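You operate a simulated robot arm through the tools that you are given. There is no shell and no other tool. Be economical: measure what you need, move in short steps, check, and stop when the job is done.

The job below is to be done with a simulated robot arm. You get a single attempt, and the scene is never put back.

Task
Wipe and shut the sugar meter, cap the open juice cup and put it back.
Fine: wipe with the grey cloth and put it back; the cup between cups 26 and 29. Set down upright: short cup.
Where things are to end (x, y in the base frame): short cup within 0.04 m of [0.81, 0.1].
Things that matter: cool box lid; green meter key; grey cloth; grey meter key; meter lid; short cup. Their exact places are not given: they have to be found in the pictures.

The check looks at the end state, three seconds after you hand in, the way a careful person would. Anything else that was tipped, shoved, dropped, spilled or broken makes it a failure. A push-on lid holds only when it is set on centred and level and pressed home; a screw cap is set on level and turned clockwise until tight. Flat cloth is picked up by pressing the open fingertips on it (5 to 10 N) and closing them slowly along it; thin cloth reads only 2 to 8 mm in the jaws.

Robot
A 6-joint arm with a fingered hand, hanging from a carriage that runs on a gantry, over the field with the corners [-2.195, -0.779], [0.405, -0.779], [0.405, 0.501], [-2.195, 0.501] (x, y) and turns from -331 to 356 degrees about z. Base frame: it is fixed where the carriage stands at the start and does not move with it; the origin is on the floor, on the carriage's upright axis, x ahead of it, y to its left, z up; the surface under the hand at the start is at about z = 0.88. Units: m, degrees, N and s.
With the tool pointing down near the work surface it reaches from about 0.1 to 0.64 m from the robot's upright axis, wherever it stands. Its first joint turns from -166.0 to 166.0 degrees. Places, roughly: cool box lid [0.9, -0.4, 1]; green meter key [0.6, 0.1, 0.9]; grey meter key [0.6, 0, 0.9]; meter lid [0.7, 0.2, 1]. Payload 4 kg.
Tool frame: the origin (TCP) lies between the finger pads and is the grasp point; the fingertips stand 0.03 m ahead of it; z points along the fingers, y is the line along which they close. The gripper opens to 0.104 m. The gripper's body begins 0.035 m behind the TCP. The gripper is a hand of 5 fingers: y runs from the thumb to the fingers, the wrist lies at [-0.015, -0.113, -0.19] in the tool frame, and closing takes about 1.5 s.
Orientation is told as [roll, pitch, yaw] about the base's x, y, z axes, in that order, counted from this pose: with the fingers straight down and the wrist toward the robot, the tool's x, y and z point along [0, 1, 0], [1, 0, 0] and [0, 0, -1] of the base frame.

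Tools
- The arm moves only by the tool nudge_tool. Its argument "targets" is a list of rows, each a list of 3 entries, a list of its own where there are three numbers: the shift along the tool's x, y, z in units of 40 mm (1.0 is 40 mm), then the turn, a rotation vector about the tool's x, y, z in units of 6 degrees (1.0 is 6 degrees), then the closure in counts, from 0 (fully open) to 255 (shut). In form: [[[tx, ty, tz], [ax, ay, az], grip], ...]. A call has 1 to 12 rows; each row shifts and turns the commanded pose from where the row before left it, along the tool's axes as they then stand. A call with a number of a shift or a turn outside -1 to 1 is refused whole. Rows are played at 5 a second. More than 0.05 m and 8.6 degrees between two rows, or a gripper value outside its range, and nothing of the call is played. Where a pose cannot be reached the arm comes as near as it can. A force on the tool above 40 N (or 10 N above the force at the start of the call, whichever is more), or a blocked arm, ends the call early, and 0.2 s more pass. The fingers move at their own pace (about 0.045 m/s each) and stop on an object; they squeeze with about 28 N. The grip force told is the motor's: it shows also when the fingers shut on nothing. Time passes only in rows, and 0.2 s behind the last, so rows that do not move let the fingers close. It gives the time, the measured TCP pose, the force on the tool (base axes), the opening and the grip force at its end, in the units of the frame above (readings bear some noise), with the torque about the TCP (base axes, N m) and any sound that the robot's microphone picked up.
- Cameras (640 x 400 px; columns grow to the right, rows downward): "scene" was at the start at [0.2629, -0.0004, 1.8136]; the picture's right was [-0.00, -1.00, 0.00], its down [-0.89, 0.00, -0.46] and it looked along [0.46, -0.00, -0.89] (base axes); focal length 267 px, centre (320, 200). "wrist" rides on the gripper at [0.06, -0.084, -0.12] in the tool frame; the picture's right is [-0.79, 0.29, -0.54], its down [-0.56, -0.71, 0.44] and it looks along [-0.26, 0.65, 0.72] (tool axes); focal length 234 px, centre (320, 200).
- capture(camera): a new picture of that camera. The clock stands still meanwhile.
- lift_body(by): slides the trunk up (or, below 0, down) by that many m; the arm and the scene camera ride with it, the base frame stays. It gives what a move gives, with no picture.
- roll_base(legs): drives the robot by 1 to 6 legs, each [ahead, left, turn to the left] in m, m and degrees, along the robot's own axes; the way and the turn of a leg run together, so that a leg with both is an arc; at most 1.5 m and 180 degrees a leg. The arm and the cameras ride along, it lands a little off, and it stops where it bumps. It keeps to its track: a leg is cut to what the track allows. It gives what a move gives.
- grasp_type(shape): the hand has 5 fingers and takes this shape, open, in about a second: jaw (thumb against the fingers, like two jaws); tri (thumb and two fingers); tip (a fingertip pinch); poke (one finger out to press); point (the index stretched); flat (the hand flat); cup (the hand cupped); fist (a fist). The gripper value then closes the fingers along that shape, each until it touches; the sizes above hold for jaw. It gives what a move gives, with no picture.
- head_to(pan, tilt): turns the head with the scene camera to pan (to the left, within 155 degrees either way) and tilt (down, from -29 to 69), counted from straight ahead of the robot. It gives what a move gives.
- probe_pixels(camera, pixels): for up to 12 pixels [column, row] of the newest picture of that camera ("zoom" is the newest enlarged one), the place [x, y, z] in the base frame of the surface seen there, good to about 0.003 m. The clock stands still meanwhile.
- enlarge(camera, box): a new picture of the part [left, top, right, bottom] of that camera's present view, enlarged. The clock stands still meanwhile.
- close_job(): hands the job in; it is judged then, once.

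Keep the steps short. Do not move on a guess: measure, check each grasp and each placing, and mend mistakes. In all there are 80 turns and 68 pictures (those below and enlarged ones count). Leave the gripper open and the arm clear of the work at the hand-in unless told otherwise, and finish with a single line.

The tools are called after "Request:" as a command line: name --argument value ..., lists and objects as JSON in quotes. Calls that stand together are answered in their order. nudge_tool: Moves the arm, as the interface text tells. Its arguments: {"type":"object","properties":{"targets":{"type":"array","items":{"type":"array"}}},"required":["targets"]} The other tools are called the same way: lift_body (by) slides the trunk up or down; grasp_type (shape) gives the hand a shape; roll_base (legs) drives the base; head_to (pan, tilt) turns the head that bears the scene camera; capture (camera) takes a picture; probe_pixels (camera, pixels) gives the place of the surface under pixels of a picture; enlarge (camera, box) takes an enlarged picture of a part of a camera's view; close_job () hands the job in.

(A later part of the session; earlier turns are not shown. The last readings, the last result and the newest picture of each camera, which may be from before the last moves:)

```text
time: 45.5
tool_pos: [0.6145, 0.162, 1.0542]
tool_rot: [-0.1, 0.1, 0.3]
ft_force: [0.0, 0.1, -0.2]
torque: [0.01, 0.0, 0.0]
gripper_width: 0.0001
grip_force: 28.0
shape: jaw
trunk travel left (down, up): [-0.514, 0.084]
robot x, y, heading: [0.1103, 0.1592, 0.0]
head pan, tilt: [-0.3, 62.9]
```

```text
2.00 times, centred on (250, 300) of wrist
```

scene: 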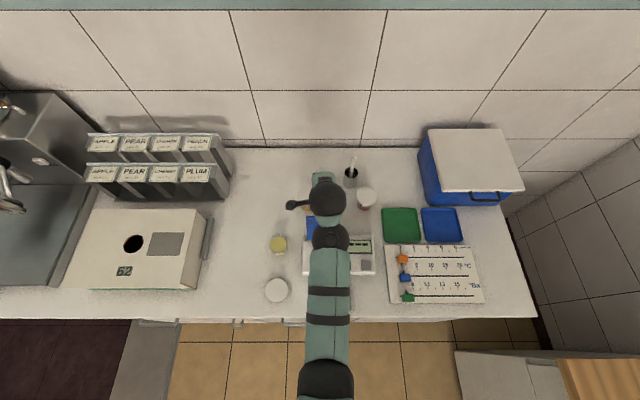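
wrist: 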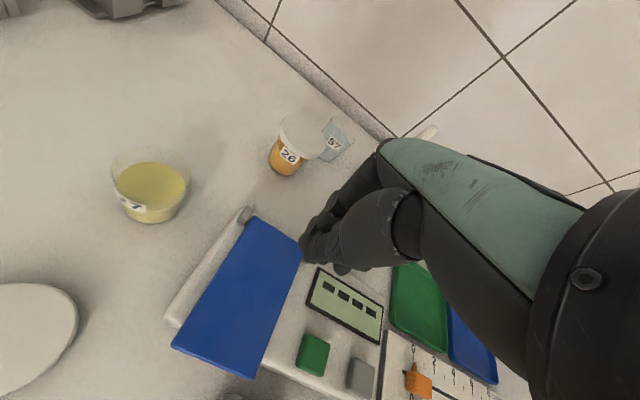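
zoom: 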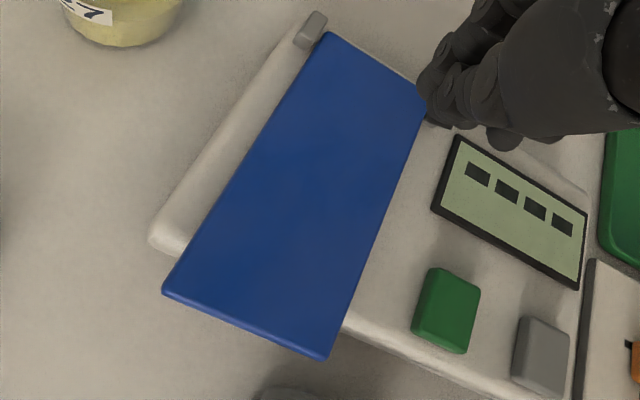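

The lid lies flat at z 0.938 over its whole length, so the meter is shut. Next is the juice lid. I'll rise a little, open the hand and drive over to it.

Request:
nudge_tool --targets '[[[0, 0.2, -0.5], [0, 0, 0], 255], [[0, 0.4, -0.5], [0, 0, 0], 0], [[0, 0.4, 0], [0, 0, 0], 0], [[0, 0, 0], [0, 0, 0], 0], [[0, 0, 0], [0, 0, 0], 0]]'

Request:
roll_base --legs '[[-0.15, 0.14, 0]]'

Request:
capture --camera "wrist"

Request:
enlarge --camera "scene" --box '[220, 130, 420, 270]'

```text
time: 46.7
tool_pos: [0.6563, 0.1604, 1.0952]
tool_rot: [0.0, 0.3, 0.4]
ft_force: [-0.3, -0.3, -0.2]
torque: [-0.01, -0.02, 0.0]
gripper_width: 0.1036
grip_force: 0.1
shape: jaw
trunk travel left (down, up): [-0.514, 0.084]
robot x, y, heading: [0.1079, 0.1628, 0.1]
head pan, tilt: [-0.3, 62.9]
```

```text
time: 48.3
tool_pos: [0.5015, 0.3076, 1.0959]
tool_rot: [0.0, 0.2, 0.7]
ft_force: [0.2, -0.8, 0.1]
torque: [0.0, -0.02, 0.03]
gripper_width: 0.1038
grip_force: 0.1
shape: jaw
trunk travel left (down, up): [-0.514, 0.084]
robot x, y, heading: [-0.049, 0.3045, 0.3]
head pan, tilt: [-0.3, 62.9]
```

```text
35 pictures are left
```

wrist: 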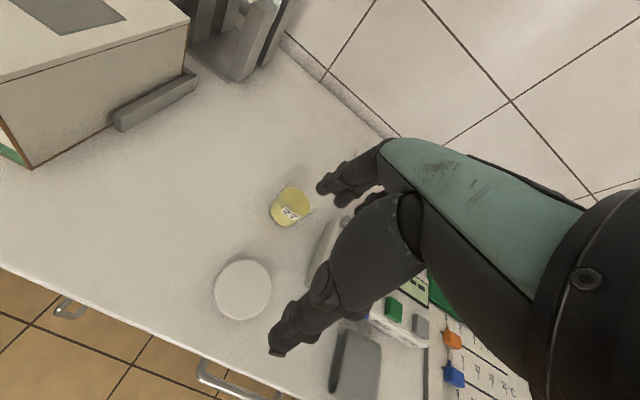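

```text
2.86 times, centred on (320, 200) of scene
```

zoom: 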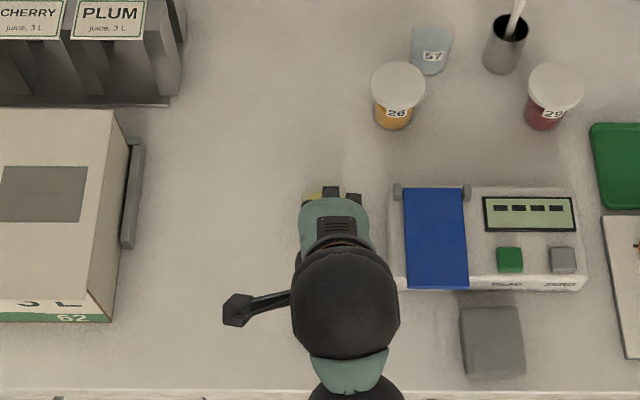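

The meter is shut and tidy. The loose lid is at wrist (242,289) and the cup at (290,205). I'll enlarge that area for precise centres.

Request:
enlarge --camera "wrist" --box '[190, 230, 310, 330]'

Request:
probe_pixels --camera "wrist" --pixels '[[218, 288], [267, 285], [243, 263], [243, 312], [242, 288], [230, 270], [258, 303], [230, 306], [258, 270], [291, 198], [280, 213], [289, 221]]'

```text
4.00 times, centred on (250, 280) of wrist
```

zoom: 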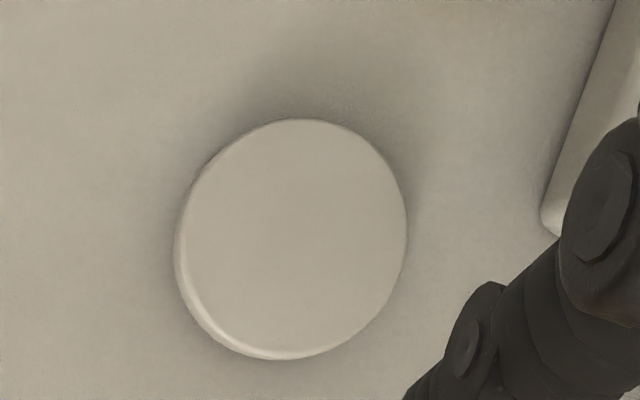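

```text
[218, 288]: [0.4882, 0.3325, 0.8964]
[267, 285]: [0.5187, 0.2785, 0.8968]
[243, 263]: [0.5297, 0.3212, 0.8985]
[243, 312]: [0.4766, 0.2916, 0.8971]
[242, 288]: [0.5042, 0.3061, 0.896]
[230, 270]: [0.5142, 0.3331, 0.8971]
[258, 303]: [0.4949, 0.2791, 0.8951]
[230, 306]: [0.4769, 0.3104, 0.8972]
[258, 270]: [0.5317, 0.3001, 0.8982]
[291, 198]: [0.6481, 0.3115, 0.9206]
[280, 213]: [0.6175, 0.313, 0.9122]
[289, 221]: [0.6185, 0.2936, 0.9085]
```

The lid centre averages to (0.504, 0.306) with its top at z 0.897. I'll lower the trunk 0.12 m and trim above it.

Request:
lift_body --by -0.12

Request:
nudge_tool --targets '[[[-0.04, 0.06, 0.3], [0, 0, 0.08], 0], [[0, 0, 0.3], [0, 0, 0], 0], [[0, 0, 0.0], [0, 0, 0], 0]]'

Request:
capture --camera "wrist"

```text
time: 49.8
tool_pos: [0.4996, 0.3062, 0.9765]
tool_rot: [0.0, 0.3, 0.8]
ft_force: [-0.7, 0.7, 0.1]
torque: [-0.04, 0.02, -0.01]
gripper_width: 0.1038
grip_force: 0.0
shape: jaw
trunk travel left (down, up): [-0.394, 0.204]
robot x, y, heading: [-0.0496, 0.3025, 0.6]
head pan, tilt: [-0.3, 62.9]
```

```text
time: 50.6
tool_pos: [0.5048, 0.3064, 0.9513]
tool_rot: [0.0, 0.2, 0.3]
ft_force: [0.1, 0.8, 0.2]
torque: [-0.03, 0.01, 0.02]
gripper_width: 0.1038
grip_force: 0.0
shape: jaw
trunk travel left (down, up): [-0.394, 0.204]
robot x, y, heading: [-0.0435, 0.302, 0.4]
head pan, tilt: [-0.3, 62.9]
```

```text
32 pictures are left
```

wrist: 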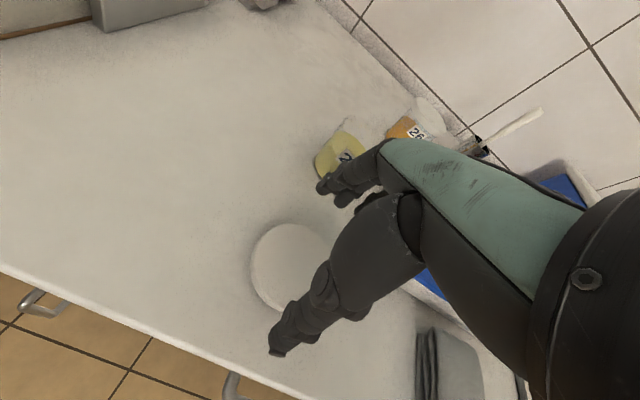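

The fingers bracket the lid. I'm going down 37 mm so the tips sit about 5 mm above the table.

Request:
nudge_tool --targets '[[[0, -0.02, 0.4], [0, 0, 0], 0], [[0, 0, 0.35], [0, 0, 0], 0], [[0, 0, 0.18], [0, 0, 0], 0], [[0, 0, 0.0], [0, 0, 0], 0]]'

Request:
nudge_tool --targets '[[[0, 0, 0], [0, 0, 0], 40], [[0, 0, 0], [0, 0, 0], 60], [[0, 0, 0], [0, 0, 0], 80], [[0, 0, 0], [0, 0, 0], 100], [[0, 0, 0], [0, 0, 0], 100], [[0, 0, 0], [0, 0, 0], 100], [[0, 0, 0], [0, 0, 0], 100]]'

```text
time: 51.6
tool_pos: [0.5031, 0.3069, 0.9134]
tool_rot: [0.0, 0.3, 0.2]
ft_force: [-0.5, 0.3, -0.5]
torque: [0.01, 0.01, -0.01]
gripper_width: 0.1034
grip_force: 0.1
shape: jaw
trunk travel left (down, up): [-0.394, 0.204]
robot x, y, heading: [-0.052, 0.3017, 0.8]
head pan, tilt: [-0.3, 62.9]
```

```text
time: 53.2
tool_pos: [0.5031, 0.3062, 0.9127]
tool_rot: [0.0, 0.3, 0.3]
ft_force: [-0.7, -0.1, 0.6]
torque: [0.03, -0.01, 0.0]
gripper_width: 0.0657
grip_force: 28.3
shape: jaw
trunk travel left (down, up): [-0.394, 0.204]
robot x, y, heading: [-0.0476, 0.3007, 0.9]
head pan, tilt: [-0.3, 62.9]
```

The lid is gripped at 66 mm and 28 N. I'll lift it with the trunk by 0.12 m, then look.

Request:
lift_body --by 0.12

Request:
capture --camera "wrist"

```text
time: 54.7
tool_pos: [0.5018, 0.3055, 1.0335]
tool_rot: [-0.1, 0.2, 0.3]
ft_force: [0.3, 0.7, 0.8]
torque: [-0.03, -0.02, 0.02]
gripper_width: 0.0658
grip_force: 27.6
shape: jaw
trunk travel left (down, up): [-0.514, 0.084]
robot x, y, heading: [-0.0479, 0.3025, 0.6]
head pan, tilt: [-0.3, 62.9]
```

```text
31 pictures are left
```

wrist: 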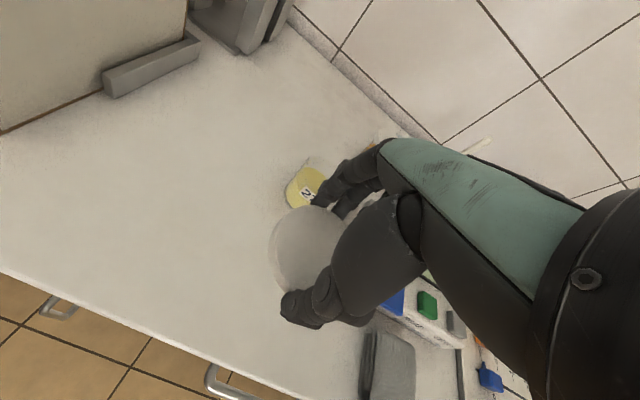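

The lid is held. Now I need the cup's exact centre, so I'll look at it from the scene camera.

Request:
enlarge --camera "scene" --box '[280, 150, 380, 250]'

Request:
enlarge --camera "wrist" --box '[250, 130, 370, 230]'

```text
4.00 times, centred on (330, 200) of scene
```

zoom: 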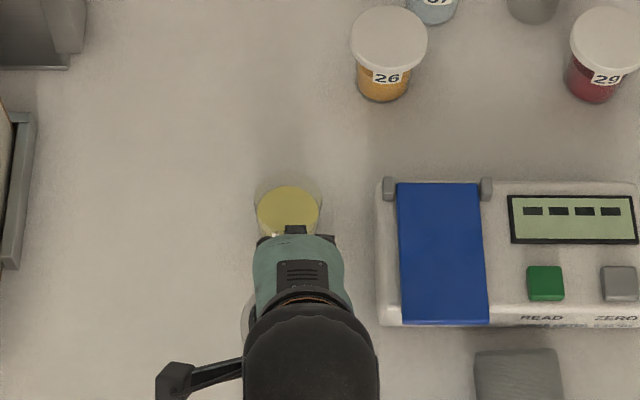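

```text
4.00 times, centred on (310, 180) of wrist
```

zoom: 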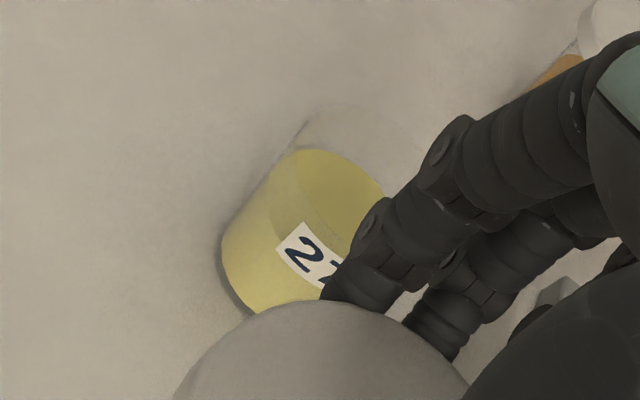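

The hand hides the cup. I'll back off 0.12 m and measure it from both cameras.

Request:
roll_base --legs '[[-0.12, 0, 0]]'

Request:
enlarge --camera "wrist" --box '[220, 110, 340, 210]'

Request:
enlarge --camera "scene" --box '[280, 130, 360, 210]'

```text
time: 56.0
tool_pos: [0.385, 0.305, 1.033]
tool_rot: [0.0, 0.3, 0.1]
ft_force: [0.5, 0.4, 0.1]
torque: [0.0, -0.02, 0.01]
gripper_width: 0.0658
grip_force: 28.2
shape: jaw
trunk travel left (down, up): [-0.514, 0.084]
robot x, y, heading: [-0.1693, 0.2995, 0.6]
head pan, tilt: [-0.3, 62.9]
```

```text
4.00 times, centred on (280, 160) of wrist
```

zoom: 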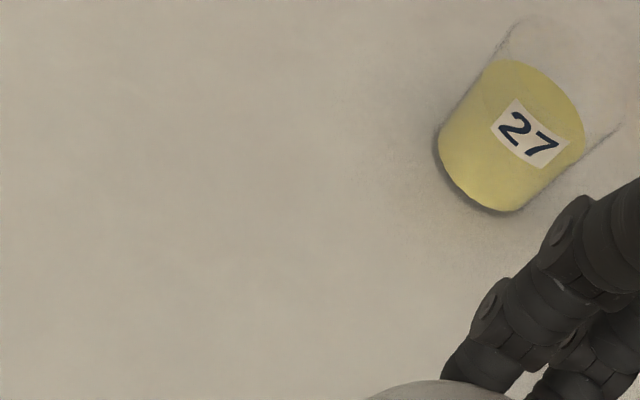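

```text
5.00 times, centred on (320, 170) of scene
```

zoom: 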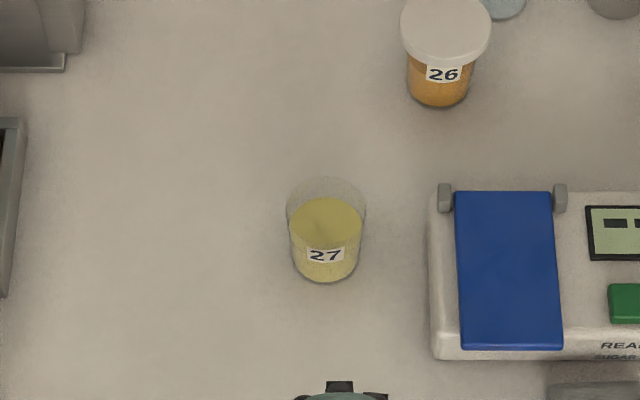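

I can see the juice surface (zoom 289–362 across, centre about (326,222)) and the base front at (325,281). I'll probe these.

Request:
probe_pixels --camera "zoom" --pixels '[[326, 222], [294, 222], [357, 222], [326, 202], [326, 240], [305, 205], [346, 205], [326, 270], [300, 265], [350, 265], [326, 190], [440, 30]]'

```text
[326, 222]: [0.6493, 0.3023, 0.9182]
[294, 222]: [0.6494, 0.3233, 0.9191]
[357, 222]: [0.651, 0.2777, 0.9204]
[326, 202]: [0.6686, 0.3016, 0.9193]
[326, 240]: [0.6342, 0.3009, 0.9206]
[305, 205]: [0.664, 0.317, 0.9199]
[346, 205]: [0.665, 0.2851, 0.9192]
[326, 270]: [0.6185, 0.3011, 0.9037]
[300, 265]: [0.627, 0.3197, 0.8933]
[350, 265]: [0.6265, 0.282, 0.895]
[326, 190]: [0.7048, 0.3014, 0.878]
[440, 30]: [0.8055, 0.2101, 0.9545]
```

The cup centre works out to (0.645, 0.301), with the rim around z 0.945–0.95. I'll drive ahead 0.26 m with the lid held well above the rim.

Request:
roll_base --legs '[[0.26, 0, 0]]'

Request:
enlarge --camera "wrist" --box '[200, 160, 360, 320]'

```text
time: 57.9
tool_pos: [0.6536, 0.3092, 1.0339]
tool_rot: [0.0, 0.1, 0.3]
ft_force: [-0.4, -1.1, -0.2]
torque: [0.04, -0.04, 0.01]
gripper_width: 0.0658
grip_force: 27.8
shape: jaw
trunk travel left (down, up): [-0.514, 0.084]
robot x, y, heading: [0.0994, 0.3068, 1.0]
head pan, tilt: [-0.3, 62.9]
```

```text
2.50 times, centred on (280, 240) of wrist
```

zoom: 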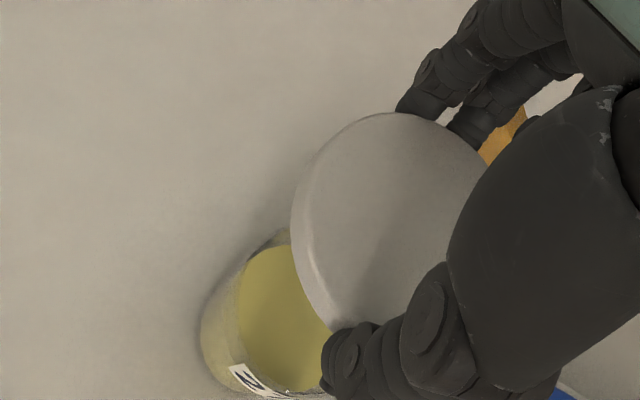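

Trimming by -8.6 mm in x and -8 mm in y, and lowering to just above the rim.

Request:
nudge_tool --targets '[[[-0.2, -0.215, 0], [0, 0, 0], 100], [[0, 0, 0.4], [0, 0, 0], 100], [[0, 0, 0.4], [0, 0, 0], 100], [[0, 0, 0], [0, 0, 0], 100]]'

Request:
capture --camera "wrist"

```text
time: 58.9
tool_pos: [0.6432, 0.3009, 1.0011]
tool_rot: [0.0, 0.2, 0.5]
ft_force: [-1.0, 0.3, 0.0]
torque: [-0.01, -0.02, 0.02]
gripper_width: 0.0657
grip_force: 27.9
shape: jaw
trunk travel left (down, up): [-0.514, 0.084]
robot x, y, heading: [0.1018, 0.3034, 0.7]
head pan, tilt: [-0.3, 62.9]
```

```text
25 pictures are left
```

wrist: 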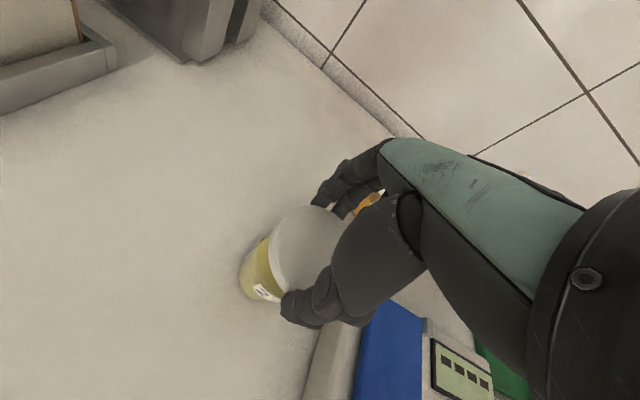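

Aligned to within about 2 mm. I'm lowering in small steps until it touches.

Request:
nudge_tool --targets '[[[0, 0.04, 0.15], [0, 0, 0], 100], [[0, 0, 0.12], [0, 0, 0], 100], [[0, 0, 0], [0, 0, 0], 100]]'

Request:
enlarge --camera "wrist" --box '[220, 190, 360, 330]'

```text
time: 59.7
tool_pos: [0.6463, 0.3003, 0.9913]
tool_rot: [-0.1, 0.3, 0.4]
ft_force: [-0.5, -0.1, -0.1]
torque: [-0.01, 0.03, 0.01]
gripper_width: 0.0658
grip_force: 27.6
shape: jaw
trunk travel left (down, up): [-0.514, 0.084]
robot x, y, heading: [0.1031, 0.3022, 0.7]
head pan, tilt: [-0.3, 62.9]
```

```text
2.86 times, centred on (290, 260) of wrist
```

zoom: 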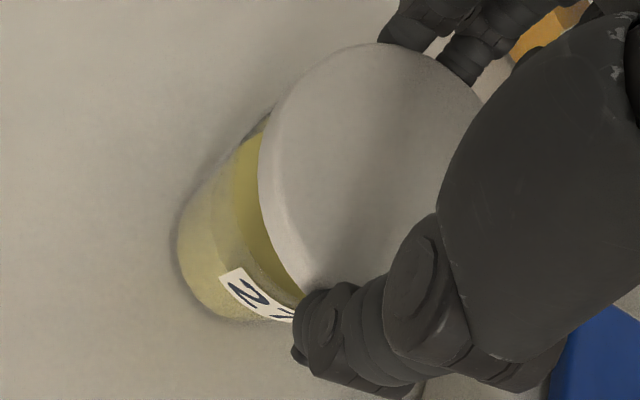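

Request:
nudge_tool --targets '[[[0, -0.02, 0.1], [0, 0, 0], 100], [[0, 0, 0.1], [0, 0, 0], 100], [[0, 0, 0], [0, 0, 0], 100]]'

```text
time: 60.5
tool_pos: [0.6449, 0.3008, 0.9821]
tool_rot: [0.0, 0.2, 0.4]
ft_force: [-0.2, -0.8, 0.2]
torque: [0.03, -0.02, -0.01]
gripper_width: 0.0656
grip_force: 28.1
shape: jaw
trunk travel left (down, up): [-0.514, 0.084]
robot x, y, heading: [0.1039, 0.3041, 0.9]
head pan, tilt: [-0.3, 62.9]
```

Request:
nudge_tool --targets '[[[0, 0, 0.1], [0, 0, 0], 100], [[0, 0, 0], [0, 0, 0], 100]]'

Request:
nudge_tool --targets '[[[0, 0, 0.08], [0, 0, 0], 100], [[0, 0, 0], [0, 0, 0], 100]]'

```text
time: 61.1
tool_pos: [0.6445, 0.3002, 0.9774]
tool_rot: [-0.1, 0.1, 0.4]
ft_force: [-1.3, -0.3, 3.6]
torque: [-0.06, -0.04, 0.0]
gripper_width: 0.0656
grip_force: 27.7
shape: jaw
trunk travel left (down, up): [-0.514, 0.084]
robot x, y, heading: [0.0983, 0.3045, 1.0]
head pan, tilt: [-0.3, 62.9]
```

```text
time: 61.7
tool_pos: [0.6469, 0.2997, 0.9758]
tool_rot: [0.1, 0.0, 0.4]
ft_force: [-3.5, 1.0, 15.3]
torque: [-0.11, -0.05, -0.03]
gripper_width: 0.0651
grip_force: 27.9
shape: jaw
trunk travel left (down, up): [-0.514, 0.084]
robot x, y, heading: [0.1025, 0.3027, 0.7]
head pan, tilt: [-0.3, 62.9]
```

It touched at TCP z 0.977. The torques point to contact on the +x/-y side of the rim, so the lid sits slightly towards -x/+y. I'll lift 5 mm, shift 2 mm each way and try again.

Request:
nudge_tool --targets '[[[0, 0, -0.15], [0, 0, 0], 100], [[-0.05, 0.05, 0], [0, 0, 0], 100], [[0, 0, 0], [0, 0, 0], 100]]'

Request:
nudge_tool --targets '[[[0, 0, 0.09], [0, 0, 0], 100], [[0, 0, 0.06], [0, 0, 0], 100], [[0, 0, 0], [0, 0, 0], 100]]'

```text
time: 62.5
tool_pos: [0.6452, 0.2996, 0.9795]
tool_rot: [0.0, 0.3, 0.3]
ft_force: [0.1, 0.1, -0.5]
torque: [0.04, -0.01, -0.04]
gripper_width: 0.0657
grip_force: 27.6
shape: jaw
trunk travel left (down, up): [-0.514, 0.084]
robot x, y, heading: [0.1013, 0.3028, 0.9]
head pan, tilt: [-0.3, 62.9]
```

```text
time: 63.3
tool_pos: [0.6482, 0.2985, 0.978]
tool_rot: [0.0, -0.1, 0.3]
ft_force: [-2.7, 0.7, 14.1]
torque: [-0.08, -0.02, -0.02]
gripper_width: 0.0653
grip_force: 28.2
shape: jaw
trunk travel left (down, up): [-0.514, 0.084]
robot x, y, heading: [0.1013, 0.3029, 1.1]
head pan, tilt: [-0.3, 62.9]
```

Request:
enlarge --camera "wrist" --box '[230, 200, 340, 310]'

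Request:
enlarge --camera "scene" --box '[270, 160, 370, 260]'

```text
3.64 times, centred on (285, 255) of wrist
```

zoom: 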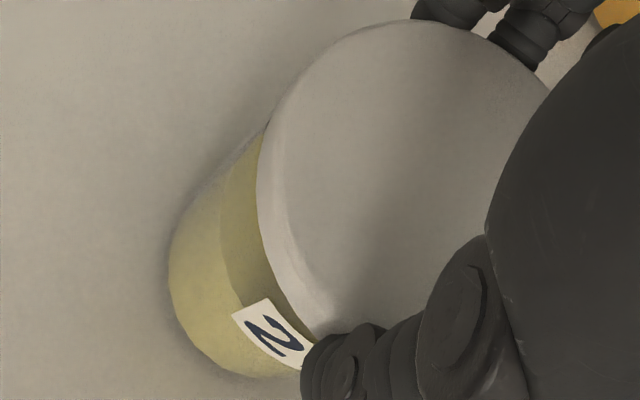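

```text
4.00 times, centred on (320, 210) of scene
```

zoom: 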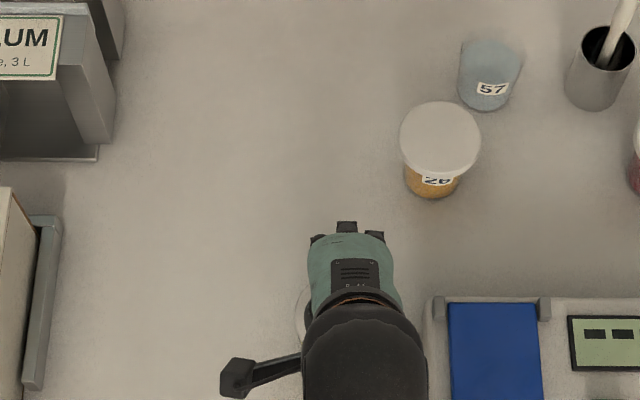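

I'll check centring by probing the cup wall and the lid's edge in a fresh wrist enlargement.

Request:
enlarge --camera "wrist" --box '[230, 200, 340, 310]'

Request:
probe_pixels --camera "zoom" --pixels '[[185, 230], [185, 280], [205, 330], [240, 360], [280, 365], [215, 200], [275, 150], [275, 250], [320, 320], [340, 70], [420, 35], [400, 180]]'

```text
3.64 times, centred on (285, 255) of wrist
```

zoom: 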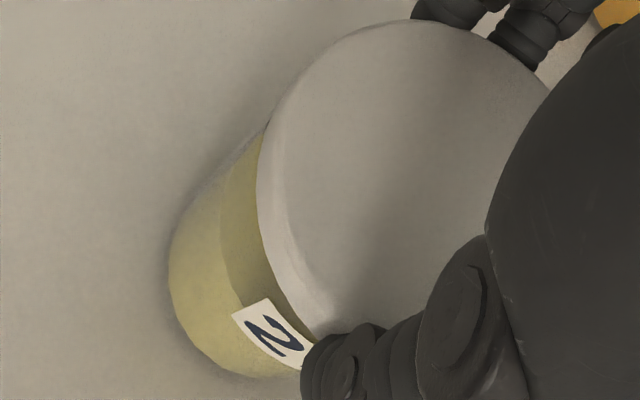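

```text
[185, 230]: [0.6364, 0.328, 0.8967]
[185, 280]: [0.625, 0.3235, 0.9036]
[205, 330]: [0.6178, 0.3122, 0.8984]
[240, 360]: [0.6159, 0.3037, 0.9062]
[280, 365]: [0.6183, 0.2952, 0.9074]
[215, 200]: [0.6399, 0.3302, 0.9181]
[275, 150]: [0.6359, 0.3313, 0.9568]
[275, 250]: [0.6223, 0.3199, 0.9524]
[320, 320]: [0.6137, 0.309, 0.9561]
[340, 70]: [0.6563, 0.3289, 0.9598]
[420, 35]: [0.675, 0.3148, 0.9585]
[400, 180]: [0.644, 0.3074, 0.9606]
```

In the same picture the lid (centre about 0.645, 0.300) and the cup (about 0.643, 0.303) agree within 3 mm. The lid top is at z 0.960, while seated lids on 26 and 29 are at 0.9555. I'll ease off, re-centre by 2–3 mm the other way and press gently.

Request:
nudge_tool --targets '[[[0, 0, -0.12], [0, 0, 0], 100], [[0.06, -0.06, 0], [0, 0, 0], 100], [[0, 0, 0], [0, 0, 0], 100]]'

Request:
nudge_tool --targets '[[[0, 0, 0.07], [0, 0, 0], 100], [[0, 0, 0.05], [0, 0, 0], 100], [[0, 0, 0], [0, 0, 0], 100]]'

```text
time: 64.1
tool_pos: [0.645, 0.3012, 0.9805]
tool_rot: [0.0, 0.2, 0.3]
ft_force: [-0.6, 0.5, 0.6]
torque: [-0.02, 0.02, -0.02]
gripper_width: 0.0655
grip_force: 27.9
shape: jaw
trunk travel left (down, up): [-0.514, 0.084]
robot x, y, heading: [0.0982, 0.3066, 0.8]
head pan, tilt: [-0.3, 62.9]
```

```text
time: 64.9
tool_pos: [0.6438, 0.3023, 0.9759]
tool_rot: [0.0, 0.1, 0.4]
ft_force: [0.4, 0.6, 1.4]
torque: [-0.04, 0.02, 0.0]
gripper_width: 0.0655
grip_force: 27.9
shape: jaw
trunk travel left (down, up): [-0.514, 0.084]
robot x, y, heading: [0.1011, 0.3048, 0.7]
head pan, tilt: [-0.3, 62.9]
```

Now only 1.4 N at z 0.9759, lower than before, so this alignment is better. I'm going on down.

Request:
nudge_tool --targets '[[[0, 0, 0.06], [0, 0, 0], 100], [[0, 0, 0], [0, 0, 0], 100]]'

Request:
nudge_tool --targets '[[[0, 0, 0.06], [0, 0, 0], 100], [[0, 0, 0], [0, 0, 0], 100]]'

```text
time: 65.5
tool_pos: [0.6448, 0.3015, 0.974]
tool_rot: [0.0, 0.2, 0.3]
ft_force: [-3.4, 2.3, 11.0]
torque: [0.02, 0.05, -0.01]
gripper_width: 0.0654
grip_force: 27.9
shape: jaw
trunk travel left (down, up): [-0.514, 0.084]
robot x, y, heading: [0.0997, 0.3066, 0.6]
head pan, tilt: [-0.3, 62.9]
```

```text
time: 66.1
tool_pos: [0.6471, 0.302, 0.9725]
tool_rot: [0.0, -0.1, 0.4]
ft_force: [-4.1, 3.0, 21.8]
torque: [0.03, 0.05, 0.05]
gripper_width: 0.065
grip_force: 28.1
shape: jaw
trunk travel left (down, up): [-0.514, 0.084]
robot x, y, heading: [0.1038, 0.3032, 0.7]
head pan, tilt: [-0.3, 62.9]
```

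The contact is now centred, with a side force asking for a little more -x/+y. I'll shift 1.5 mm that way and press a bit further.

Request:
nudge_tool --targets '[[[0.03, -0.05, 0], [0, 0, 0], 100], [[0, 0, 0.06], [0, 0, 0], 100], [[0, 0, 0], [0, 0, 0], 100]]'

Request:
enlarge --camera "wrist" --box '[230, 200, 340, 310]'

Request:
probe_pixels --camera "zoom" --pixels '[[400, 180], [350, 120], [420, 60], [300, 200], [350, 260], [480, 80]]'

```text
time: 66.9
tool_pos: [0.6472, 0.3012, 0.9718]
tool_rot: [-0.1, -0.2, 0.4]
ft_force: [-3.3, 0.8, 32.1]
torque: [-0.04, 0.06, 0.02]
gripper_width: 0.0644
grip_force: 28.6
shape: jaw
trunk travel left (down, up): [-0.514, 0.084]
robot x, y, heading: [0.1001, 0.3085, 0.8]
head pan, tilt: [-0.3, 62.9]
```

```text
3.64 times, centred on (285, 255) of wrist
```

zoom: 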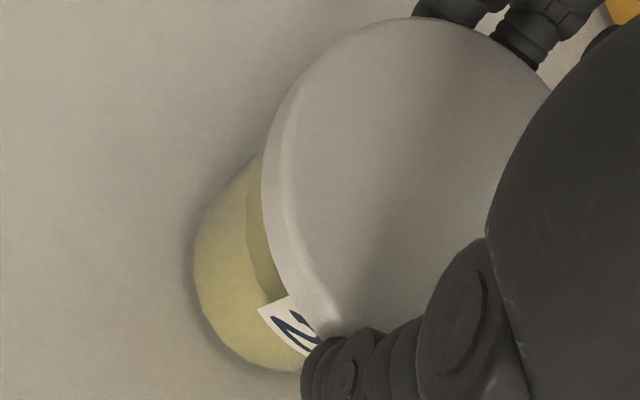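

```text
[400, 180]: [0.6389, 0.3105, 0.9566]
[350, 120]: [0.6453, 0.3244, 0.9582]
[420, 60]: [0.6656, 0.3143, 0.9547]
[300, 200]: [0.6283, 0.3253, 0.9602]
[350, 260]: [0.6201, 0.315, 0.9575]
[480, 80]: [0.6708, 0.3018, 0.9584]
```

The lid top is now at z ≈ 0.957 with 32 N pressed, close to the seated height of the others. I'll ease off, release and inspect.

Request:
nudge_tool --targets '[[[0, 0, -0.12], [0, 0, 0], 100], [[0, 0, 0], [0, 0, 0], 60], [[0, 0, 0], [0, 0, 0], 0], [[0, 0, 0], [0, 0, 0], 0], [[0, 0, 0], [0, 0, 0], 0], [[0, 0, -0.5], [0, 0, 0], 0], [[0, 0, -0.7], [0, 0, 0], 0], [[0, 0, -0.7], [0, 0, 0], 0], [[0, 0, 0], [0, 0, 0], 0]]'

Request:
enlarge --camera "wrist" --box '[210, 200, 350, 320]'

```text
time: 68.9
tool_pos: [0.6415, 0.3042, 1.0477]
tool_rot: [0.1, 0.2, 0.4]
ft_force: [0.3, 0.0, 0.7]
torque: [-0.01, -0.04, 0.01]
gripper_width: 0.1036
grip_force: 0.1
shape: jaw
trunk travel left (down, up): [-0.514, 0.084]
robot x, y, heading: [0.1004, 0.3017, 0.6]
head pan, tilt: [-0.3, 62.9]
heard: snap
```

```text
3.33 times, centred on (280, 260) of wrist
```

zoom: 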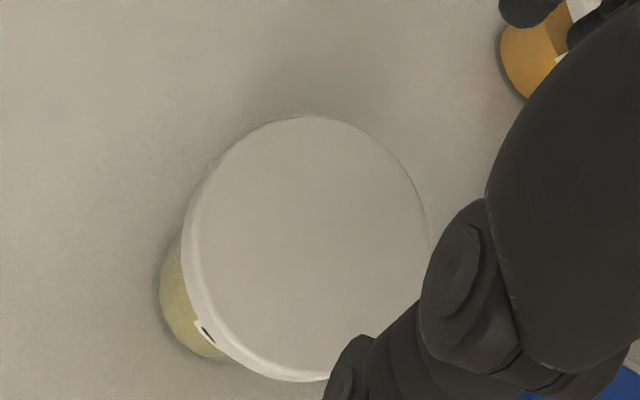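

A snap was heard. I'll check the lid's height and level.

Request:
probe_pixels --camera "zoom" --pixels '[[310, 240], [310, 130], [205, 220], [400, 190], [280, 350], [240, 160], [360, 300], [230, 330], [175, 300], [210, 345]]'

Request:
enlarge --camera "scene" --box '[280, 160, 400, 240]'

```text
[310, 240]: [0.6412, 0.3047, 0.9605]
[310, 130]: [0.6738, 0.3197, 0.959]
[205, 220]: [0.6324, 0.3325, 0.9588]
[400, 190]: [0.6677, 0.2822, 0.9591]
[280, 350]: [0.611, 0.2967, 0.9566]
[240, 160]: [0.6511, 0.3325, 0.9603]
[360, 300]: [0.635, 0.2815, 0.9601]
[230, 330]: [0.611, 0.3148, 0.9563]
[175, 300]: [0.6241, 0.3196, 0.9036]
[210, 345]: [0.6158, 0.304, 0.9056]
```

```text
5.00 times, centred on (340, 200) of scene
```

zoom: 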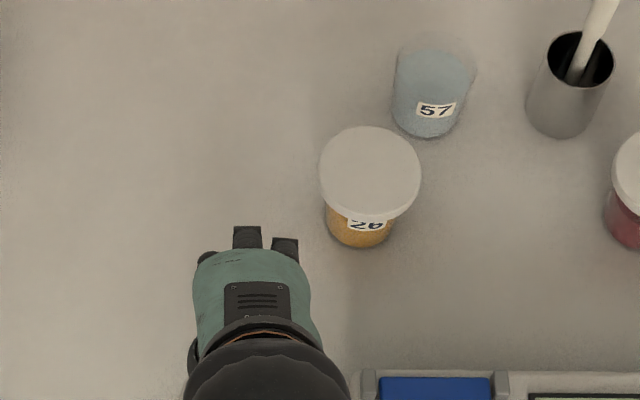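

I'll compare with cup 26's lid height in this same view.

Request:
probe_pixels --camera "zoom" --pixels '[[370, 170], [340, 165], [400, 170], [370, 145], [370, 195]]'

Request:
nudge_tool --targets '[[[0, 0, 0], [0, 0, 0], 255], [[0, 0, 0], [0, 0, 0], 255], [[0, 0, 0], [0, 0, 0], 255], [[0, 0, 0], [0, 0, 0], 255], [[0, 0, 0], [0, 0, 0], 255], [[0, 0, 0], [0, 0, 0], 255], [[0, 0, 0], [0, 0, 0], 255], [[0, 0, 0], [0, 0, 0], 255]]'

Request:
enlarge --camera "wrist" --box '[210, 180, 370, 320]'

```text
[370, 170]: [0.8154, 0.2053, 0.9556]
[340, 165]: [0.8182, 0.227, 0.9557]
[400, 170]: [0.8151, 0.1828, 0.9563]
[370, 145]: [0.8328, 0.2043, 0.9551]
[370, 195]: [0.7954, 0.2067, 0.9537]
```

```text
time: 70.7
tool_pos: [0.6436, 0.304, 1.0475]
tool_rot: [-0.1, 0.2, 0.5]
ft_force: [-0.2, -0.2, 0.4]
torque: [0.0, 0.01, 0.01]
gripper_width: 0.0002
grip_force: 28.1
shape: jaw
trunk travel left (down, up): [-0.514, 0.084]
robot x, y, heading: [0.1037, 0.3021, 0.5]
head pan, tilt: [-0.3, 62.9]
```

```text
2.86 times, centred on (290, 250) of wrist
```

zoom: 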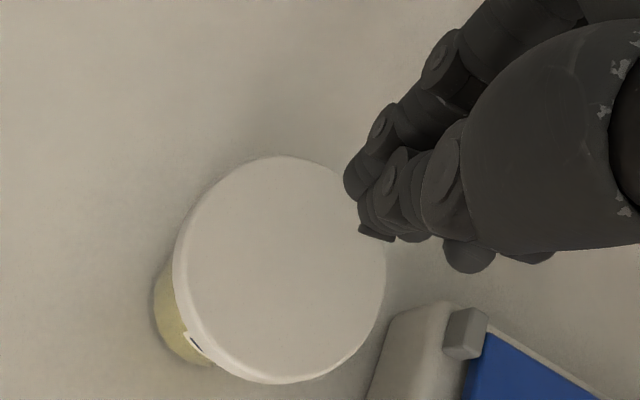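

Cup 26's lid is at 0.9556 and ours at 0.9597, about 4 mm proud. I'll press it home on its centre at (0.643, 0.304) with the closed fingertips.

Request:
nudge_tool --targets '[[[0, 0, 0.5], [0, 0, 0], 255], [[0, 0, 0.5], [0, 0, 0], 255], [[0, 0, 0.2], [0, 0, 0], 255], [[0, 0, 0.15], [0, 0, 0], 255], [[0, 0, 0], [0, 0, 0], 255]]'

Request:
nudge_tool --targets '[[[0, 0, 0.1], [0, 0, 0], 255], [[0, 0, 0], [0, 0, 0], 255]]'

```text
time: 71.9
tool_pos: [0.643, 0.3029, 0.9943]
tool_rot: [0.0, 0.2, 0.4]
ft_force: [-0.2, 0.5, 0.1]
torque: [0.0, -0.02, 0.02]
gripper_width: 0.0
grip_force: 28.3
shape: jaw
trunk travel left (down, up): [-0.514, 0.084]
robot x, y, heading: [0.1055, 0.3077, 0.3]
head pan, tilt: [-0.3, 62.9]
```

```text
time: 72.5
tool_pos: [0.6427, 0.3028, 0.9904]
tool_rot: [0.0, 0.2, 0.5]
ft_force: [-0.4, 0.6, 0.2]
torque: [-0.01, 0.0, 0.0]
gripper_width: 0.0
grip_force: 27.9
shape: jaw
trunk travel left (down, up): [-0.514, 0.084]
robot x, y, heading: [0.1008, 0.3044, 0.8]
head pan, tilt: [-0.3, 62.9]
```

Request:
nudge_tool --targets '[[[0, 0, 0.07], [0, 0, 0], 255], [[0, 0, 0.07], [0, 0, 0], 255], [[0, 0, 0], [0, 0, 0], 255]]'

Request:
nudge_tool --targets '[[[0, 0, 0.07], [0, 0, 0], 255], [[0, 0, 0], [0, 0, 0], 255]]'

```text
time: 73.3
tool_pos: [0.6446, 0.3009, 0.9872]
tool_rot: [0.0, -0.2, 0.4]
ft_force: [-8.4, -0.4, 29.3]
torque: [0.09, 0.36, -0.03]
gripper_width: 0.0
grip_force: 27.9
shape: jaw
trunk travel left (down, up): [-0.514, 0.084]
robot x, y, heading: [0.1019, 0.3029, 0.8]
head pan, tilt: [-0.3, 62.9]
```

```text
time: 73.6
tool_pos: [0.6467, 0.3023, 0.9883]
tool_rot: [-0.1, -0.5, 0.4]
ft_force: [-0.2, 0.1, 7.8]
torque: [0.02, 0.03, 0.05]
gripper_width: 0.0
grip_force: 28.0
shape: jaw
trunk travel left (down, up): [-0.514, 0.084]
robot x, y, heading: [0.1007, 0.3022, 0.8]
head pan, tilt: [-0.3, 62.9]
stopped in row 1: the force on the tool passed its limit at 48 N (the readings are from after the stop); the commanded pose is now the measured one
```

It reached 48 N with the tips near z 0.957. I'll rise, open and measure the lid again.

Request:
nudge_tool --targets '[[[0, 0, -0.5], [0, 0.1, 0], 255], [[0, 0, -0.5], [0.08, 0, 0], 255], [[0, 0, -0.5], [0, 0, 0], 200], [[0, 0, 0], [0, 0, 0], 100], [[0, 0, 0], [0, 0, 0], 0], [[0, 0, 0], [0, 0, 0], 0], [[0, 0, 0], [0, 0, 0], 0]]'

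Request:
enlarge --camera "wrist" --box '[210, 200, 350, 320]'

Request:
probe_pixels --camera "zoom" --pixels '[[310, 240], [310, 150], [220, 240], [400, 200], [280, 330], [250, 180], [350, 290], [320, 200], [280, 280], [340, 240]]'

```text
time: 75.2
tool_pos: [0.6461, 0.3013, 1.0473]
tool_rot: [0.6, 0.2, 0.4]
ft_force: [-0.1, -0.6, 0.0]
torque: [0.0, 0.0, -0.01]
gripper_width: 0.0808
grip_force: 0.0
shape: jaw
trunk travel left (down, up): [-0.514, 0.084]
robot x, y, heading: [0.1035, 0.3066, 0.6]
head pan, tilt: [-0.3, 62.9]
```

```text
3.33 times, centred on (280, 260) of wrist
```

zoom: 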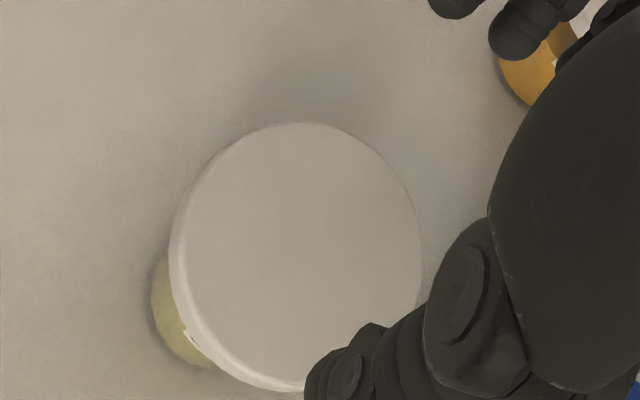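

```text
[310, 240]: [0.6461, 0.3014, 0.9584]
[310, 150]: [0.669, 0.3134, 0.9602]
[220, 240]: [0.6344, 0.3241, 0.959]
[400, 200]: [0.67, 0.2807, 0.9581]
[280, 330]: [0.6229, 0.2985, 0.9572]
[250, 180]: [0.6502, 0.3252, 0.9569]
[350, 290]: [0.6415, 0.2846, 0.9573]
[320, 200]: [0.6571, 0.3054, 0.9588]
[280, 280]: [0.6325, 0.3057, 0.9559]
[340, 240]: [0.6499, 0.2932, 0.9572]
```

The lid reads about 0.958, level, and no further snap came. I'll back off and compare with 26 in the same scene picture.

Request:
roll_base --legs '[[-0.2, 0, 0]]'

Request:
enlarge --camera "scene" --box '[290, 110, 390, 190]'

```text
time: 76.9
tool_pos: [0.4414, 0.3017, 1.0473]
tool_rot: [0.6, 0.1, 0.7]
ft_force: [-0.4, -0.4, 0.8]
torque: [-0.01, -0.02, 0.0]
gripper_width: 0.1035
grip_force: 0.0
shape: jaw
trunk travel left (down, up): [-0.514, 0.084]
robot x, y, heading: [-0.1046, 0.3021, 0.8]
head pan, tilt: [-0.3, 62.9]
```

```text
5.00 times, centred on (340, 150) of scene
```

zoom: 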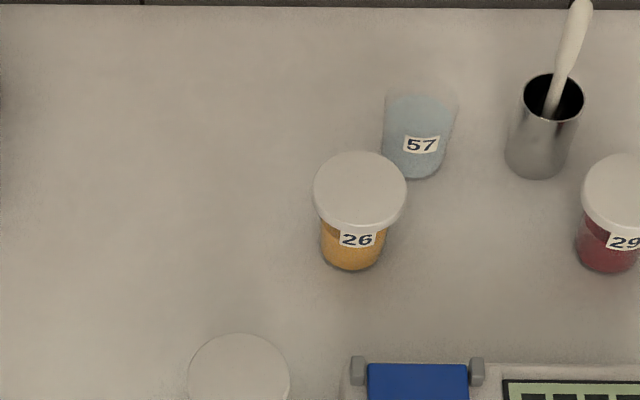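

Request:
enlarge --camera "scene" --box '[280, 140, 380, 220]'

Request:
probe_pixels --camera "zoom" --pixels '[[290, 230], [260, 230], [320, 230], [290, 205], [290, 250], [290, 220], [410, 38], [385, 40], [435, 40], [410, 20], [410, 55], [295, 310]]'

```text
5.00 times, centred on (330, 180) of scene
```

zoom: 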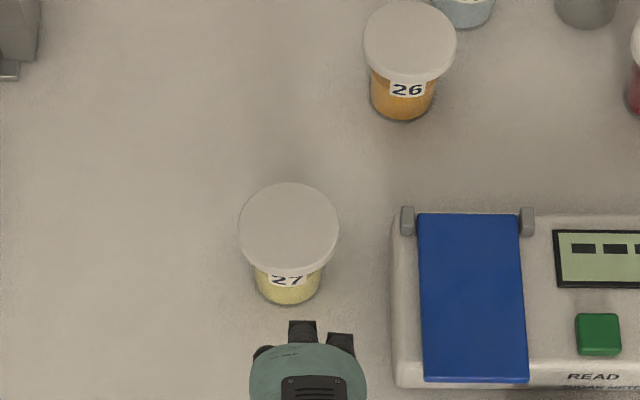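

```text
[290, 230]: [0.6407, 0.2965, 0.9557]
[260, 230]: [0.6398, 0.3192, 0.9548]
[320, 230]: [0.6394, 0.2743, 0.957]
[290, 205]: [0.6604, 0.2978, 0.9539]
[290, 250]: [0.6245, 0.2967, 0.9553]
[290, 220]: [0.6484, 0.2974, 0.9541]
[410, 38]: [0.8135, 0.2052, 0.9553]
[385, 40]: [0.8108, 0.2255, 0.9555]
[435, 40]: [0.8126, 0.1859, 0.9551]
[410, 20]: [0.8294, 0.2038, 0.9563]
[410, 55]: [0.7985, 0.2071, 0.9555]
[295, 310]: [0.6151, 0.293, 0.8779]
```

Cup 27's lid is at 0.9552 and cup 26's at 0.9555, both level, so the lid is home. Now I'll drive back over the cup with the open hand to grip the cup body below the lid.

Request:
roll_base --legs '[[0.2, 0, 0]]'

Request:
nudge_tool --targets '[[[0, 0, 0], [0, -0.1, 0], 0], [[0, 0, 0], [0, 0, 0], 0]]'

Request:
capture --camera "wrist"

Request:
probe_pixels --camera "wrist" --pixels '[[248, 255], [270, 230], [270, 290], [280, 260], [295, 290], [300, 240], [255, 300], [245, 290]]'

```text
time: 78.5
tool_pos: [0.6379, 0.3039, 1.0475]
tool_rot: [0.5, 0.2, 0.8]
ft_force: [-0.1, -0.3, -0.3]
torque: [0.04, 0.01, 0.02]
gripper_width: 0.1036
grip_force: 0.1
shape: jaw
trunk travel left (down, up): [-0.514, 0.084]
robot x, y, heading: [0.0977, 0.306, 1.2]
head pan, tilt: [-0.3, 62.9]
```

```text
time: 79.0
tool_pos: [0.6389, 0.3048, 1.0478]
tool_rot: [-0.1, 0.1, 0.8]
ft_force: [-0.3, -0.5, 0.9]
torque: [0.01, 0.04, 0.04]
gripper_width: 0.1038
grip_force: 0.0
shape: jaw
trunk travel left (down, up): [-0.514, 0.084]
robot x, y, heading: [0.0903, 0.304, 1.3]
head pan, tilt: [-0.3, 62.9]
```

```text
13 pictures are left
```

wrist: 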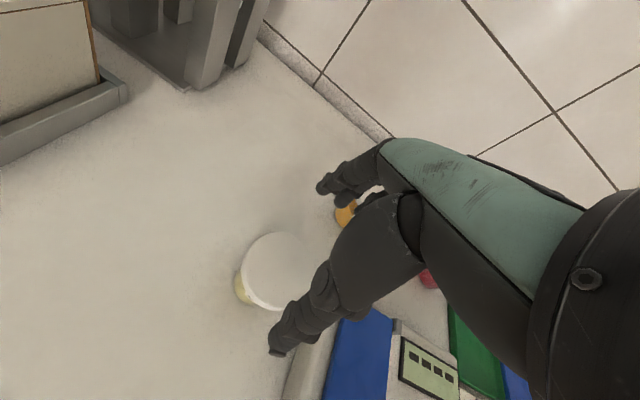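

```text
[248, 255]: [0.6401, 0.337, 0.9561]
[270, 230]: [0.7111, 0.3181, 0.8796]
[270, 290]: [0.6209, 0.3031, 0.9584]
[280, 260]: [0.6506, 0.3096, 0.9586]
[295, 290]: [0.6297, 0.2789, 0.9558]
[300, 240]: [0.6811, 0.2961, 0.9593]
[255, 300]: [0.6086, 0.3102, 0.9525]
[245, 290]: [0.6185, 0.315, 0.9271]
```

The lid centre is at about (0.645, 0.303). I'll shift 6 mm in x and descend with the open fingers either side of the lid.

Request:
nudge_tool --targets '[[[-0.03, 0.15, 0.5], [0, 0, 0], 0], [[0, 0, 0.6], [0, 0, 0], 0], [[0, 0, 0.6], [0, 0, 0], 0], [[0, 0, 0.5], [0, 0, 0], 0], [[0, 0, 0.4], [0, 0, 0], 0], [[0, 0, 0.3], [0, 0, 0], 0], [[0, 0, 0], [0, 0, 0], 0]]'

```text
time: 80.7
tool_pos: [0.6457, 0.3037, 0.9333]
tool_rot: [0.0, 0.1, 0.7]
ft_force: [0.2, -0.1, 3.2]
torque: [0.01, 0.04, -0.02]
gripper_width: 0.1041
grip_force: 0.0
shape: jaw
trunk travel left (down, up): [-0.514, 0.084]
robot x, y, heading: [0.0917, 0.3024, 1.0]
head pan, tilt: [-0.3, 62.9]
```

There's a slight 3 N at z 0.933, so the palm is just touching the lid. I'll rise 3 mm and close gently.

Request:
nudge_tool --targets '[[[0, 0, -0.1], [0, 0, 0], 0], [[0, 0, 0], [0, 0, 0], 40], [[0, 0, 0], [0, 0, 0], 60], [[0, 0, 0], [0, 0, 0], 80], [[0, 0, 0], [0, 0, 0], 100], [[0, 0, 0], [0, 0, 0], 120], [[0, 0, 0], [0, 0, 0], 140], [[0, 0, 0], [0, 0, 0], 140], [[0, 0, 0], [0, 0, 0], 140]]'

Request:
capture --camera "wrist"

```text
time: 82.7
tool_pos: [0.6455, 0.3026, 0.9343]
tool_rot: [0.1, 0.2, 0.8]
ft_force: [0.5, 0.0, -0.9]
torque: [-0.02, 0.0, 0.01]
gripper_width: 0.0486
grip_force: 27.8
shape: jaw
trunk travel left (down, up): [-0.514, 0.084]
robot x, y, heading: [0.0971, 0.3035, 1.0]
head pan, tilt: [-0.3, 62.9]
heard: snap
```

```text
12 pictures are left
```

wrist: 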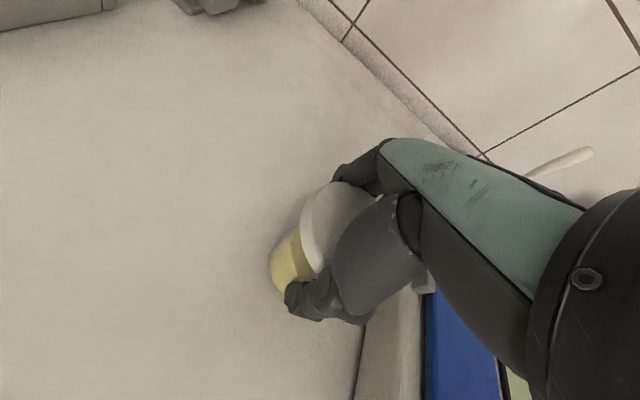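

The fingers hold the cup body at 49 mm, below the lid. Another snap was heard, so I'll check the lid before lifting.

Request:
enlarge --camera "wrist" --box '[260, 165, 390, 295]'

Request:
probe_pixels --camera "zoom" --pixels '[[290, 100], [250, 150], [330, 80], [280, 180], [360, 100], [240, 190], [320, 130], [215, 150], [250, 230]]'

```text
3.08 times, centred on (325, 230) of wrist
```

zoom: 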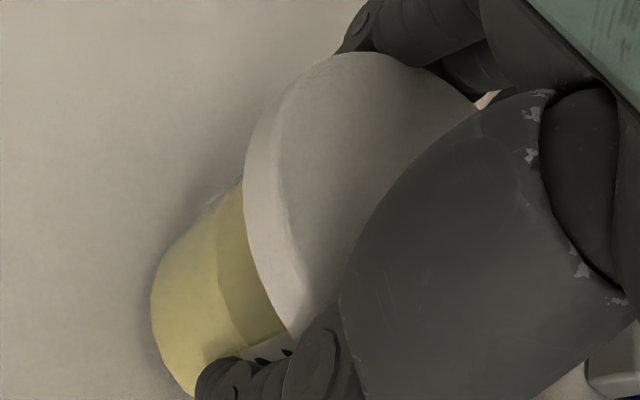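

```text
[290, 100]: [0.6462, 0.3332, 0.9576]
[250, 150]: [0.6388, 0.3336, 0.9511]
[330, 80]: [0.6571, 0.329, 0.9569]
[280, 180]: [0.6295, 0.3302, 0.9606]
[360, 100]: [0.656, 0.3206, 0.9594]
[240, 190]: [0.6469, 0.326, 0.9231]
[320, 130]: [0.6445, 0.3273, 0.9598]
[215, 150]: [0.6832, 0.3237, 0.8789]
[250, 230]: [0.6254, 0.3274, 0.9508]
```

The lid reads the same as before and sits level. I'll lift the cup 50 mm with the arm and 50 mm with the trunk, keeping it upright.

Request:
nudge_tool --targets '[[[0, 0, -0.25], [0, 0, 0], 140], [[0, 0, -0.5], [0, 0, 0], 140], [[0, 0, -0.5], [0, 0, 0], 140], [[0, 0, 0], [0, 0, 0], 140]]'

Request:
lift_body --by 0.05

Request:
enlarge --camera "wrist" --box '[220, 145, 400, 345]'

```text
time: 83.7
tool_pos: [0.6442, 0.3043, 0.9869]
tool_rot: [0.0, 0.1, 0.7]
ft_force: [-0.1, 0.3, -1.2]
torque: [0.01, 0.03, 0.01]
gripper_width: 0.0482
grip_force: 28.6
shape: jaw
trunk travel left (down, up): [-0.514, 0.084]
robot x, y, heading: [0.0957, 0.3079, 1.1]
head pan, tilt: [-0.3, 62.9]
```

```text
time: 84.6
tool_pos: [0.6452, 0.3051, 1.0368]
tool_rot: [0.0, 0.2, 0.8]
ft_force: [-0.8, -0.2, -1.7]
torque: [-0.02, -0.02, 0.0]
gripper_width: 0.0486
grip_force: 28.0
shape: jaw
trunk travel left (down, up): [-0.564, 0.034]
robot x, y, heading: [0.0978, 0.3044, 0.9]
head pan, tilt: [-0.3, 62.9]
```

```text
2.00 times, centred on (310, 245) of wrist
```

zoom: 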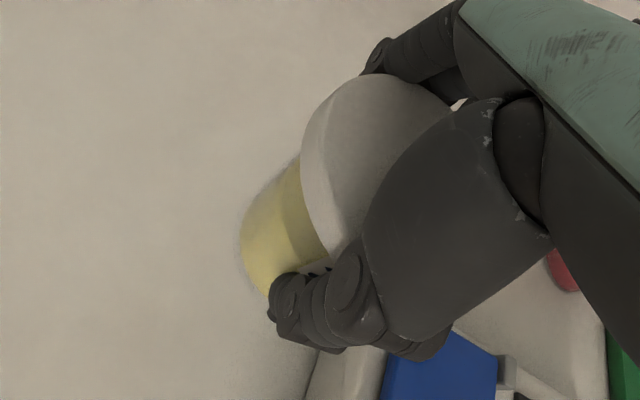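

The cup is up and upright, with its bottom at about z 0.98. I'll drive right over the shut meter to y ≈ 0.1.

Request:
roll_base --legs '[[0, -0.203, -0.8]]'

```text
time: 86.2
tool_pos: [0.6474, 0.0903, 1.0347]
tool_rot: [0.0, 0.2, -0.1]
ft_force: [-0.1, 0.2, -1.0]
torque: [0.0, 0.0, -0.01]
gripper_width: 0.0486
grip_force: 27.6
shape: jaw
trunk travel left (down, up): [-0.564, 0.034]
robot x, y, heading: [0.0978, 0.0981, 0.3]
head pan, tilt: [-0.3, 62.9]
```

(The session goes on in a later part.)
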